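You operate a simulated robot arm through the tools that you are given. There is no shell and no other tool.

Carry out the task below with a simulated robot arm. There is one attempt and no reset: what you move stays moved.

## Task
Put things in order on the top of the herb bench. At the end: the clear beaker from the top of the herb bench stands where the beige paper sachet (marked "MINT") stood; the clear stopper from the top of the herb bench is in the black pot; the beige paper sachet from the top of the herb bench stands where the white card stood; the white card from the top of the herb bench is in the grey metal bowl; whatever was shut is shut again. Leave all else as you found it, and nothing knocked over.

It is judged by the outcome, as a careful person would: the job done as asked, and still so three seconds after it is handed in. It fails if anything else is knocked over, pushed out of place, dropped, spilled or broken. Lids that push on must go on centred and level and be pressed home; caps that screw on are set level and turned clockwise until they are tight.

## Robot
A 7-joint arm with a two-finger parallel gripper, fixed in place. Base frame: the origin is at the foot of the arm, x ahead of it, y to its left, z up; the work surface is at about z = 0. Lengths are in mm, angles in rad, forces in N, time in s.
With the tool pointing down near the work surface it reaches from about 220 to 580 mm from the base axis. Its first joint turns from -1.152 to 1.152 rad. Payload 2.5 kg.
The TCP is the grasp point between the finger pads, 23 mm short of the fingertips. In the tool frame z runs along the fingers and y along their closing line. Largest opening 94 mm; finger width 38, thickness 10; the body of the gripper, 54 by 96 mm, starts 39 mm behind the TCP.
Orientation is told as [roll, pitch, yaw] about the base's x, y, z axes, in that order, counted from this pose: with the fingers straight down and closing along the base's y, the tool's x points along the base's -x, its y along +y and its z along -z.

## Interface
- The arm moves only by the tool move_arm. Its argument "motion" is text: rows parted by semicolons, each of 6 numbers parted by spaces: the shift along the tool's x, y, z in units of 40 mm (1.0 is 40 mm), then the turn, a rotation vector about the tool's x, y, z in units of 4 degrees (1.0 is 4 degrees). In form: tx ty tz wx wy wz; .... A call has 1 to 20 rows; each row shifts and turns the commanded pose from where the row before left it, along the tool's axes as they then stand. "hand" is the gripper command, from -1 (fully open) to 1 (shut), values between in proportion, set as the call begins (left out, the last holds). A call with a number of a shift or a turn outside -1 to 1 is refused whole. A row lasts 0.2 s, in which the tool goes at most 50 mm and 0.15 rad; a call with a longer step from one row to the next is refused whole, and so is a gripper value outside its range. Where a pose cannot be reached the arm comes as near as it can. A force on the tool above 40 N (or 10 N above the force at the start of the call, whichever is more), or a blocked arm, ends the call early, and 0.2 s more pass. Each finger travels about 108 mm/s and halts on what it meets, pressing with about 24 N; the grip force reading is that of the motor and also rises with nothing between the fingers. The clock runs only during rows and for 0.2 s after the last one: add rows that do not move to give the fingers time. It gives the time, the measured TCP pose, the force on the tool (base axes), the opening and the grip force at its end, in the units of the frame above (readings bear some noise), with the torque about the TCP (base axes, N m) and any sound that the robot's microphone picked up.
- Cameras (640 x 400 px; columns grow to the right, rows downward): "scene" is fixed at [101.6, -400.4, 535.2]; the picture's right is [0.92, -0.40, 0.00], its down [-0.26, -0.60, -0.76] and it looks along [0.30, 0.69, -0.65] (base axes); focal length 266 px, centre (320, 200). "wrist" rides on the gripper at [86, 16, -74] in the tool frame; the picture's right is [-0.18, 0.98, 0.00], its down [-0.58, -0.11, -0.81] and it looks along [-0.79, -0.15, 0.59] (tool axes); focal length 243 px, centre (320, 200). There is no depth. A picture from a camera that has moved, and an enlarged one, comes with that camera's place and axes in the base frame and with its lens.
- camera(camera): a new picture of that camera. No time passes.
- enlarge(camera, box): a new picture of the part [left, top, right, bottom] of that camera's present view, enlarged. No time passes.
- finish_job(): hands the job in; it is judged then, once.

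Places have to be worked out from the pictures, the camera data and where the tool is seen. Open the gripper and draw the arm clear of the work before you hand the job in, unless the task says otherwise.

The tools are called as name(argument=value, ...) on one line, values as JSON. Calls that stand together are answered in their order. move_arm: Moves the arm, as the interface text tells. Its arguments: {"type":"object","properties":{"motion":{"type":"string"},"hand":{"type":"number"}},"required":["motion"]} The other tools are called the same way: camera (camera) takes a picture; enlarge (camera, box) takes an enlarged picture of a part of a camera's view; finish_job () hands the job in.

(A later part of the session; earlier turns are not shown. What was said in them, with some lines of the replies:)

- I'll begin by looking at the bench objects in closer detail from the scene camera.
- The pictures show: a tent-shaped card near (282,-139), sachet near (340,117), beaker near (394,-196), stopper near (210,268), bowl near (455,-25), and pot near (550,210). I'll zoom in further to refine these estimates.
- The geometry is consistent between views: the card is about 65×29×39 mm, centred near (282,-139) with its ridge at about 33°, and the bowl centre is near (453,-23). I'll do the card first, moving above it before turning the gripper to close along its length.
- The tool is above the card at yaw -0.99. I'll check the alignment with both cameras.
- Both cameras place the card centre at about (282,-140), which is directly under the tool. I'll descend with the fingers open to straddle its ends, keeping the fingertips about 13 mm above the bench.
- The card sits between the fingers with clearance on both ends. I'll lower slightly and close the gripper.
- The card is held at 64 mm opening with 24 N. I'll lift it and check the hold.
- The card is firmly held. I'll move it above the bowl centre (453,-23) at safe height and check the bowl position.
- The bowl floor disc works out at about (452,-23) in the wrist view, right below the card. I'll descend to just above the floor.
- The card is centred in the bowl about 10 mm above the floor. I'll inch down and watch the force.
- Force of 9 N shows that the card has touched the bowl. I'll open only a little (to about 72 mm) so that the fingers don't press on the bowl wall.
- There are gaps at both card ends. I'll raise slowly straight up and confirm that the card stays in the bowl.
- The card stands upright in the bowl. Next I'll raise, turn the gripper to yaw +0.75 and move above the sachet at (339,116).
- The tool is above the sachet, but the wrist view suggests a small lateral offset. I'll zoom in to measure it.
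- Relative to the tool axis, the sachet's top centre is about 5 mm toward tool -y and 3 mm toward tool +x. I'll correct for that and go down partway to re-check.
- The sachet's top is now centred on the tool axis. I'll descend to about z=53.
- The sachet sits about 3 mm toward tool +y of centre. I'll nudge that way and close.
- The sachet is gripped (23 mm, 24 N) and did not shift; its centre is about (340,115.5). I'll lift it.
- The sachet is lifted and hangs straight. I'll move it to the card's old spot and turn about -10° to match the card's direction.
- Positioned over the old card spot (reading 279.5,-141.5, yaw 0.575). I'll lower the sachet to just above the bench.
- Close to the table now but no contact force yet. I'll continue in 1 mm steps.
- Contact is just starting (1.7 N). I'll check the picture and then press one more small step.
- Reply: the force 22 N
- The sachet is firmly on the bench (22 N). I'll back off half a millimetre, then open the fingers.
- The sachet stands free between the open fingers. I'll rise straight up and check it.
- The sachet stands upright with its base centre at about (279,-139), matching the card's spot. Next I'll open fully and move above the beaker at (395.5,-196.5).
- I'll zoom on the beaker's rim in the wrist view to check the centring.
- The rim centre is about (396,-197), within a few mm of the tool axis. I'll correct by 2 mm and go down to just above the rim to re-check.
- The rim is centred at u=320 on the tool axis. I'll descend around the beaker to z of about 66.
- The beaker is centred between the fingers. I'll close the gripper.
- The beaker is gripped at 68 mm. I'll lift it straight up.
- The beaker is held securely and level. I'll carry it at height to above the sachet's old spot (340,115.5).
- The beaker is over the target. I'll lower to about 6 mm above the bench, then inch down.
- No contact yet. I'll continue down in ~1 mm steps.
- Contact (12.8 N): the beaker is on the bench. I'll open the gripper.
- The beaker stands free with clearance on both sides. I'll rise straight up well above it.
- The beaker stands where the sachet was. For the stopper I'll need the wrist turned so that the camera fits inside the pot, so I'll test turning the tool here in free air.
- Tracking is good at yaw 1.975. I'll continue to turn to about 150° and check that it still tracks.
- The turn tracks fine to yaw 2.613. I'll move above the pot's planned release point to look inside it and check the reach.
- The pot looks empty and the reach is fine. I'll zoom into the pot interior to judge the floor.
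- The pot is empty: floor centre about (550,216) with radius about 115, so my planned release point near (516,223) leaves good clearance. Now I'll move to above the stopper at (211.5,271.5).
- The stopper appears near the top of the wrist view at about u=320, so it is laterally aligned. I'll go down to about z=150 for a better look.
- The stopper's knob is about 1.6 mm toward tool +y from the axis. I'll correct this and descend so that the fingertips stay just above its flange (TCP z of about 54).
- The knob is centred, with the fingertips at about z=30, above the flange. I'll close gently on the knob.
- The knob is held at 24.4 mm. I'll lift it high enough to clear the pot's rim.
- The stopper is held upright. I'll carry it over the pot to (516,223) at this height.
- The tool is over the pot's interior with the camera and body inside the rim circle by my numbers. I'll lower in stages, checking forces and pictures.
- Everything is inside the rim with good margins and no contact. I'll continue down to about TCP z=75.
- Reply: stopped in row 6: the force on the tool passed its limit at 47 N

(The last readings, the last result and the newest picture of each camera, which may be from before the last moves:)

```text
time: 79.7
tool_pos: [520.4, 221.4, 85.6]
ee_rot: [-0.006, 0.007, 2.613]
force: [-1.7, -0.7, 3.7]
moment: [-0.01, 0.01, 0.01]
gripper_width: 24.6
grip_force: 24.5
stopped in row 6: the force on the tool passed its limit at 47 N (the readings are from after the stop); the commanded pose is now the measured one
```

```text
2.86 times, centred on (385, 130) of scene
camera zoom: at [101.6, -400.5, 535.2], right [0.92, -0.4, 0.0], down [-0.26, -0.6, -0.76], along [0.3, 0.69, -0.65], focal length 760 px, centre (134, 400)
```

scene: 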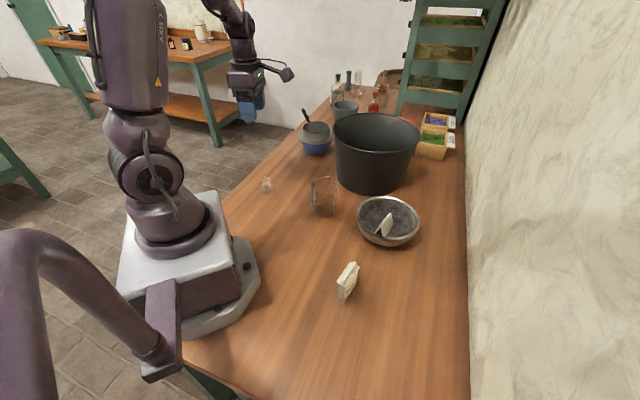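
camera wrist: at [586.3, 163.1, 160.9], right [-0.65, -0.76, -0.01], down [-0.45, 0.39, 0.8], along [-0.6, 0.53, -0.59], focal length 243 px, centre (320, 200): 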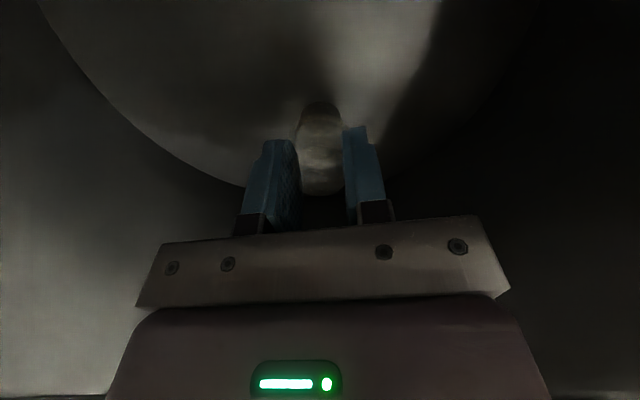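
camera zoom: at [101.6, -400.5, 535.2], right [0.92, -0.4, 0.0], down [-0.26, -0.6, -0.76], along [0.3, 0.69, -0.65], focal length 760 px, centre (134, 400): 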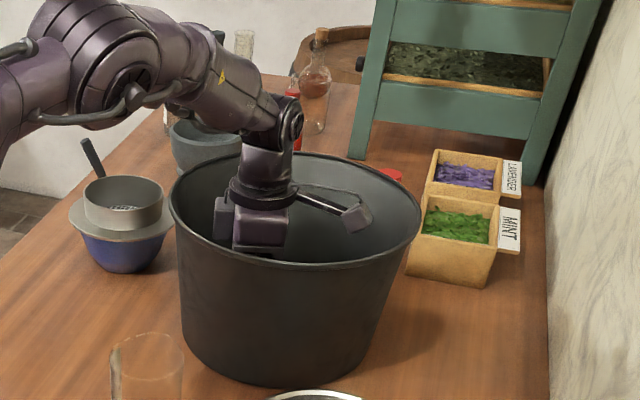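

The move stopped on a 47 N contact at TCP z of about 85, so something touched. I'll look closely before moving anything.

enlarge(camera="wrist", box=[240, 80, 400, 210])

enlarge(camera="wrist", box=[0, 0, 640, 400])

enlarge(camera="scene", box=[370, 100, 450, 160])

enlarge(camera="scene", box=[330, 80, 430, 150])

```text
3.08 times, centred on (320, 145) of wrist
camera zoom: at [586.3, 163.1, 160.9], right [-0.65, -0.76, -0.01], down [-0.45, 0.39, 0.8], along [-0.6, 0.53, -0.59], focal length 746 px, centre (320, 369)
```

zoom: 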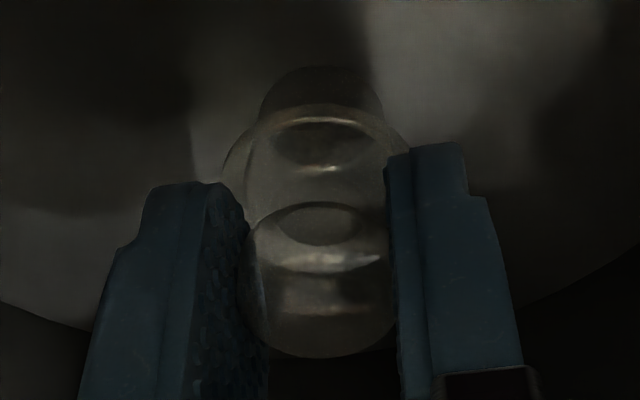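

```text
1.00 times, centred on (320, 200) of wrist (not enlarged: the box is as wide or as high as the picture)
camera zoom: at [586.3, 163.1, 160.9], right [-0.65, -0.76, -0.01], down [-0.45, 0.39, 0.8], along [-0.6, 0.53, -0.59], focal length 243 px, centre (320, 200)
```

zoom: 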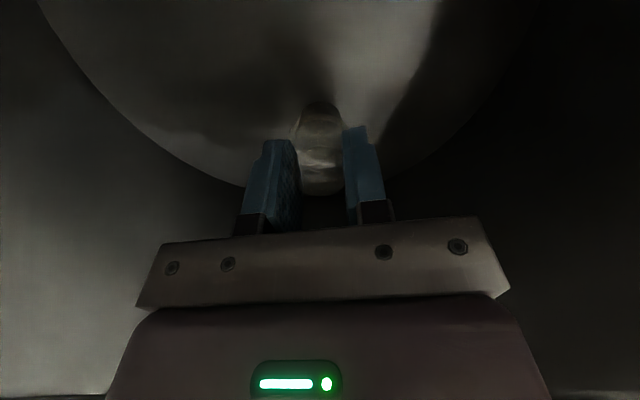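

```text
6.67 times, centred on (410, 130) of scene
camera zoom: at [101.6, -400.5, 535.2], right [0.92, -0.4, 0.0], down [-0.26, -0.6, -0.76], along [0.3, 0.69, -0.65], focal length 1773 px, centre (-280, 667)
```

zoom: 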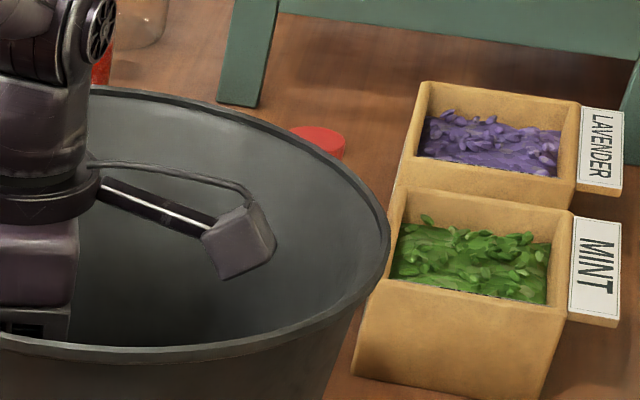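

```text
5.71 times, centred on (380, 115) of scene
camera zoom: at [101.6, -400.5, 535.2], right [0.92, -0.4, 0.0], down [-0.26, -0.6, -0.76], along [0.3, 0.69, -0.65], focal length 1520 px, centre (-23, 686)
```

zoom: 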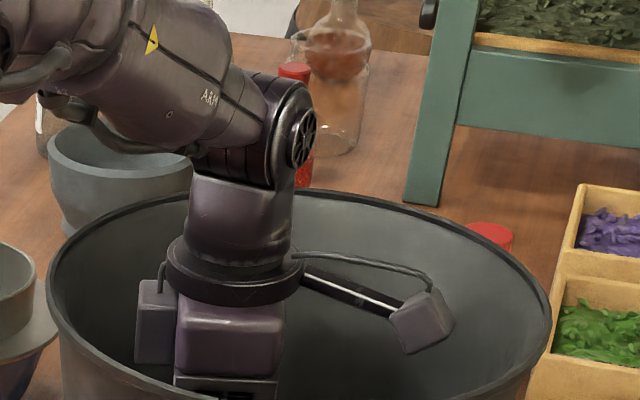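

The two wrist views together put the pot's floor at z of about 35 (radius about 103), so it was the stopper's foot that met the floor; it slid up about 3 mm in the grip and still looks upright. The residual force of 3.7 N shows light contact, so I'll release it here.

move_arm(motion="0 0 0 0 0 0; 0 0 0 0 0 0", hand=1)

enlarge(camera="wrist", box=[240, 80, 400, 210])

```text
time: 80.3
tool_pos: [519.0, 221.9, 85.0]
ee_rot: [-0.006, 0.005, 2.614]
force: [-1.6, -1.0, 7.8]
moment: [-0.05, 0.04, 0.02]
gripper_width: 24.4
grip_force: 24.1
```

```text
3.08 times, centred on (320, 145) of wrist
camera zoom: at [586.3, 163.1, 160.9], right [-0.66, -0.76, -0.01], down [-0.45, 0.39, 0.8], along [-0.6, 0.53, -0.59], focal length 746 px, centre (320, 369)
```

zoom: 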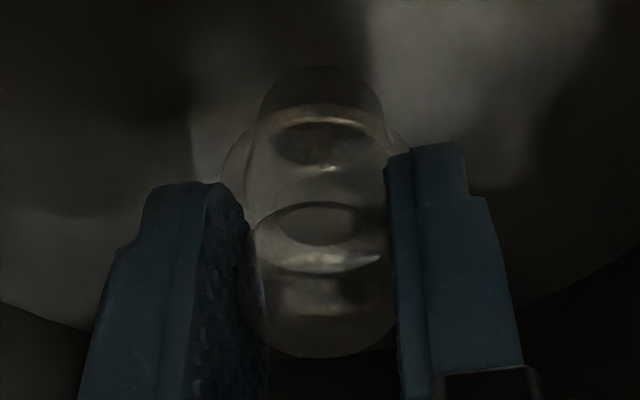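

Contact is steady at about 8 N and the stopper is upright in line with the tool axis. I'll open the fingers gently.

move_arm(motion="0 0 0 0 0 0; 0 0 0 0 0 0; 0 0 0 0 0 0", hand=0.0)

enlarge(camera="wrist", box=[240, 80, 400, 210])

```text
time: 81.1
tool_pos: [520.0, 220.5, 84.4]
ee_rot: [-0.004, 0.006, 2.613]
force: [0.1, 0.1, -0.3]
moment: [-0.05, -0.01, -0.03]
gripper_width: 46.8
grip_force: 0.0
```

```text
3.08 times, centred on (320, 145) of wrist
camera zoom: at [586.0, 163.1, 160.1], right [-0.65, -0.76, -0.01], down [-0.45, 0.39, 0.8], along [-0.61, 0.53, -0.59], focal length 746 px, centre (320, 369)
```

zoom: 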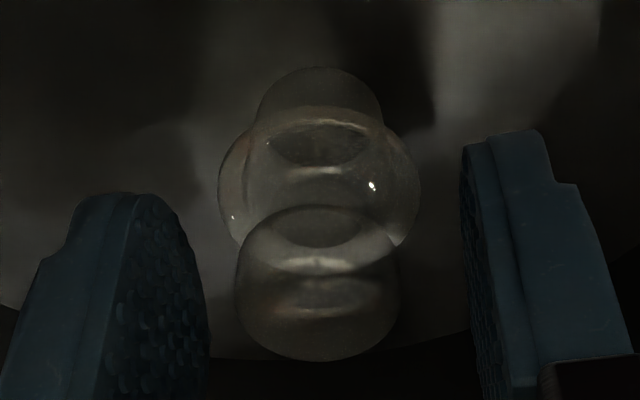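

The stopper stands upright on the pot floor. I'll raise the arm straight up out of the pot.

move_arm(motion="0 0 -0.2 0 0 0; 0 0 -0.4 0 0 0; 0 0 -0.6 0 0 0; 0 0 -0.7 0 0 0; 0 0 -0.8 0 0 0; 0 0 -0.8 0 0 0; 0 0 -0.8 0 0 0; 0 0 -0.6 0 0 0; 0 0 0 0 0 0", hand=0.0)

camera(camera="wrist")

camera(camera="scene")

```text
time: 83.1
tool_pos: [517.8, 221.5, 282.2]
ee_rot: [-0.005, 0.005, 2.612]
force: [-0.3, -0.1, 0.0]
moment: [-0.03, 0.02, 0.0]
gripper_width: 47.0
grip_force: 0.0
```

```text
taken
camera wrist: at [585.8, 163.1, 356.5], right [-0.65, -0.76, -0.01], down [-0.45, 0.39, 0.8], along [-0.61, 0.53, -0.59], focal length 243 px, centre (320, 200)
```

wrist: 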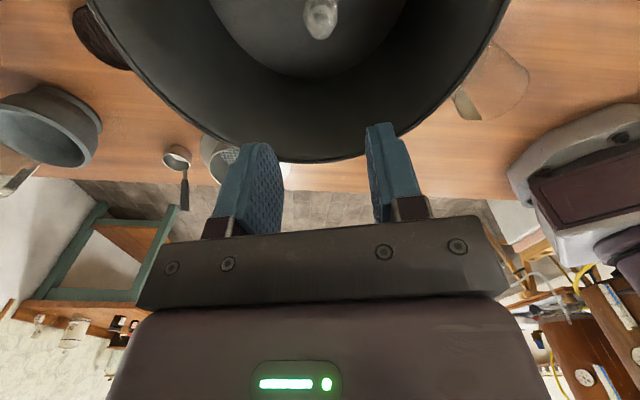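

```text
taken
```

scene: 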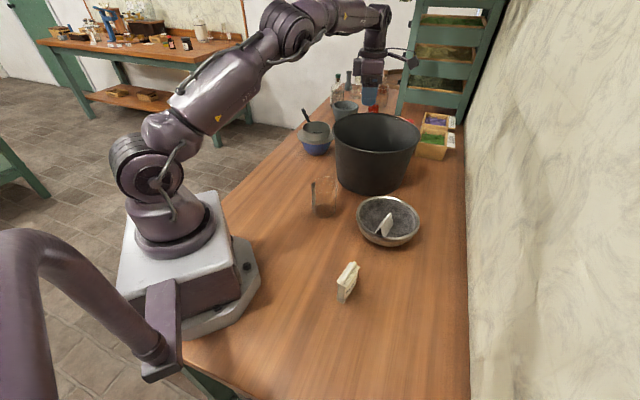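

The stopper stands in the pot. I'll compare the same zooms as at the start, to check that the pot did not move and that everything stands well.

enlarge(camera="scene", box=[322, 100, 432, 200])

enlarge(camera="scene", box=[302, 178, 350, 223])

enlarge(camera="scene", box=[350, 190, 430, 255])

enlarge(camera="scene", box=[326, 264, 374, 309])

enlarge(camera="wrist", box=[240, 0, 400, 100])

```text
4.00 times, centred on (377, 150) of scene
camera zoom: at [101.6, -400.4, 535.2], right [0.92, -0.4, 0.0], down [-0.26, -0.6, -0.76], along [0.3, 0.69, -0.65], focal length 1064 px, centre (92, 400)
```

zoom: 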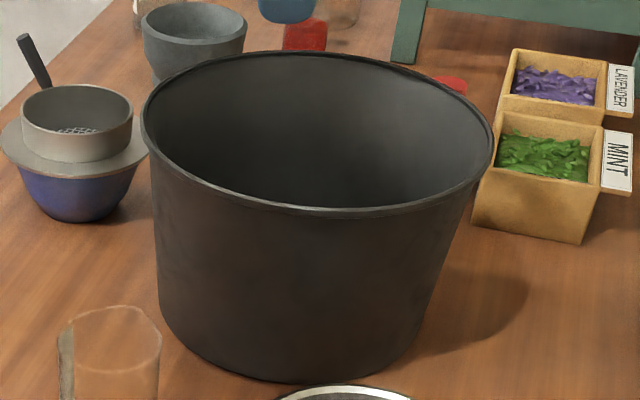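

```text
8.89 times, centred on (326, 200) of scene
camera zoom: at [101.6, -400.4, 535.2], right [0.92, -0.4, 0.0], down [-0.26, -0.6, -0.76], along [0.3, 0.69, -0.65], focal length 2364 px, centre (267, 196)
```

zoom: 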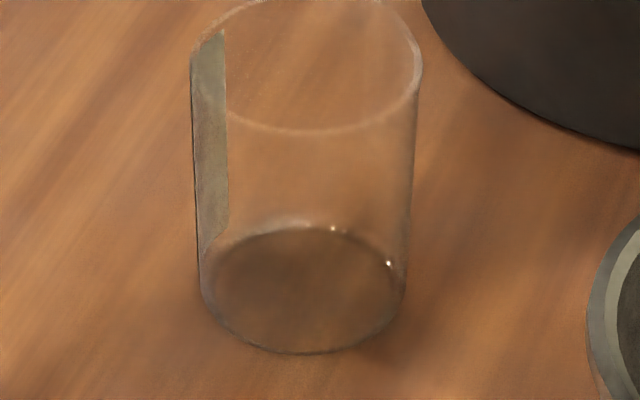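

```text
6.15 times, centred on (390, 222) of scene
camera zoom: at [101.6, -400.4, 535.2], right [0.92, -0.4, 0.0], down [-0.26, -0.6, -0.76], along [0.3, 0.69, -0.65], focal length 1636 px, centre (-111, 62)
```

zoom: 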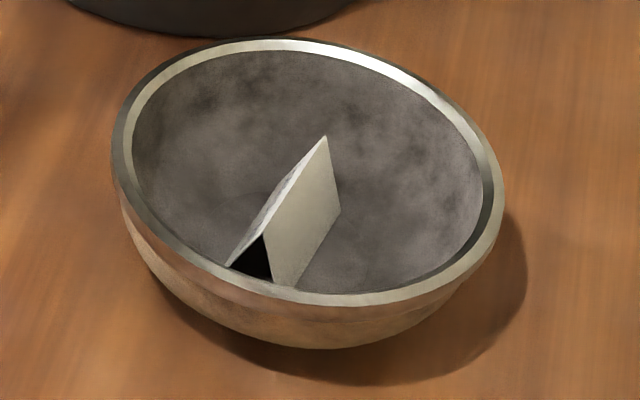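

```text
8.89 times, centred on (350, 286) of scene
camera zoom: at [101.6, -400.4, 535.2], right [0.92, -0.4, 0.0], down [-0.26, -0.6, -0.76], along [0.3, 0.69, -0.65], focal length 2364 px, centre (53, -569)
```

zoom: 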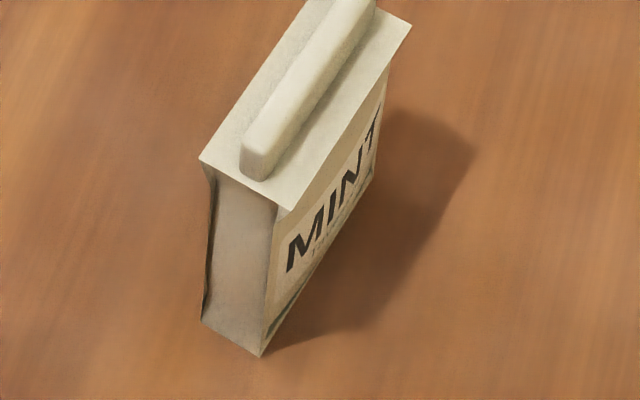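

```text
4.00 times, centred on (320, 50) of wrist
camera zoom: at [585.8, 163.1, 356.5], right [-0.65, -0.76, -0.01], down [-0.45, 0.39, 0.8], along [-0.61, 0.53, -0.59], focal length 970 px, centre (320, 800)
```

zoom: 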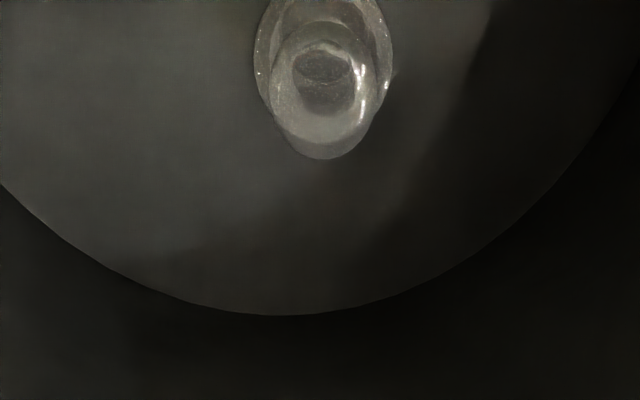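

The pot is unmoved, the beaker base is within about 3 mm of the sachet's old centre, and the card and sachet stand well. I'll compare the bowl against its first zoom, then move the arm clear.

enlarge(camera="scene", box=[300, 150, 440, 250])

enlarge(camera="scene", box=[280, 60, 480, 185])

```text
4.00 times, centred on (370, 200) of scene
camera zoom: at [101.6, -400.4, 535.2], right [0.92, -0.4, 0.0], down [-0.26, -0.6, -0.76], along [0.3, 0.69, -0.65], focal length 1064 px, centre (120, 200)
```

zoom: 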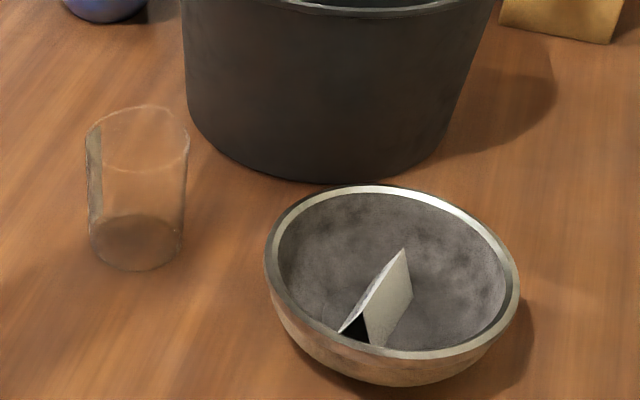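

```text
3.20 times, centred on (380, 122) of scene
camera zoom: at [101.6, -400.4, 535.2], right [0.92, -0.4, 0.0], down [-0.26, -0.6, -0.76], along [0.3, 0.69, -0.65], focal length 851 px, centre (128, 448)
```

zoom: 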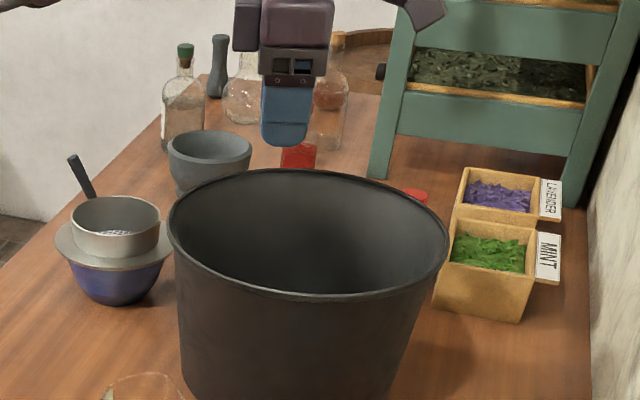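

The bowl is within about 3 mm of where it was and all other objects are unchanged. I'll open the gripper fully and draw the arm back clear, toward its starting area.

move_arm(motion="0 0 -0.6 0 0 0; 0 0 -0.6 0 0 0; 0 0 -0.5 0 0 0; 0.136 0.767 0 0 0 0; 0.136 0.767 0 0 0 0; 0.136 0.767 0 0 0 0; 0.136 0.767 0 0 0 0; 0.136 0.767 0 0 0 0; 0.136 0.767 0 0 0 0; 0.136 0.767 0 0 0 0; 0.136 0.767 0 0 0 0; 0.136 0.767 0 0 0 0; 0.136 0.767 0 0 0 0; 0.136 0.767 0 0 0 0; 0 0 0 0 0 0; 0 0 0 0 0 0", hand=-1)

camera(camera="scene")

camera(camera="wrist")

```text
time: 86.5
tool_pos: [397.5, -101.3, 346.8]
ee_rot: [-0.006, 0.004, 2.612]
force: [0.0, -1.3, 0.4]
moment: [0.01, 0.0, 0.01]
gripper_width: 93.8
grip_force: 0.0
```

```text
taken
```

scene: 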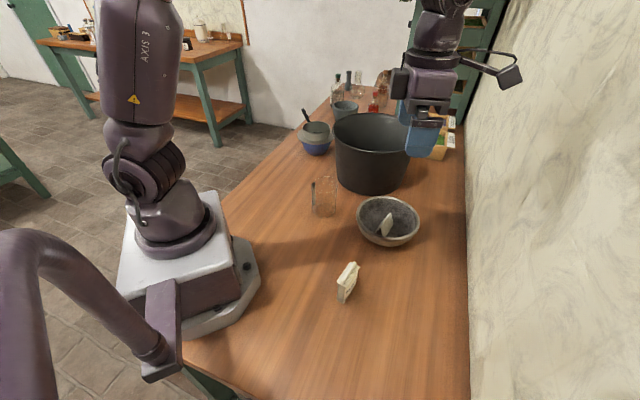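

```text
taken
camera wrist: at [465.3, -158.5, 422.5], right [-0.65, -0.76, -0.01], down [-0.45, 0.39, 0.8], along [-0.61, 0.53, -0.59], focal length 243 px, centre (320, 200)
```

wrist: 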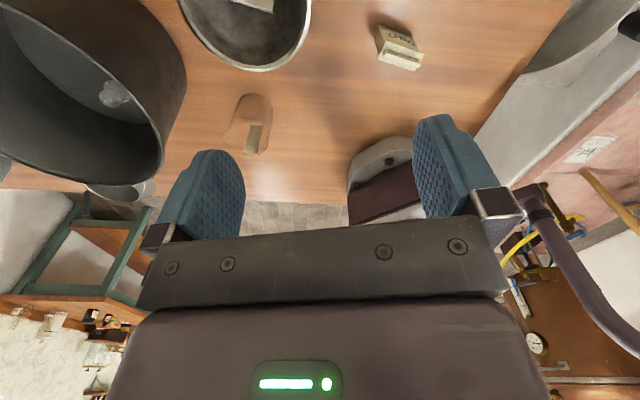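

All four items are in place: the card and stopper are in their vessels, and the sachet and beaker stand at their new spots. No lid was opened, the gripper is open and the arm is clear. I'll hand the job in.

finish_job()

```text
The job is handed in.
```

The four items are where you asked, and I've handed the job in. Nothing was knocked over or dropped.

- **White card:** stands upright in the grey metal bowl.
- **Beige sachet:** stands where the card stood, within about 3 mm.
- **Clear beaker:** stands where the sachet stood, within about 3 mm.
- **Clear stopper:** stands upright on the floor of the black pot.

**Contacts and shifts:**
- The bowl shifted about 3 mm, most likely when I set the card in it, and I left it there.
- The stopper met the pot floor sooner than I expected. The floor is about 35 mm above the bench, and the contact reached 47 N before the arm stopped. The stopper looks unharmed and the pot did not move.

No lid or cap was opened, so there was nothing to shut again. The gripper is open and the arm is clear of the bench.
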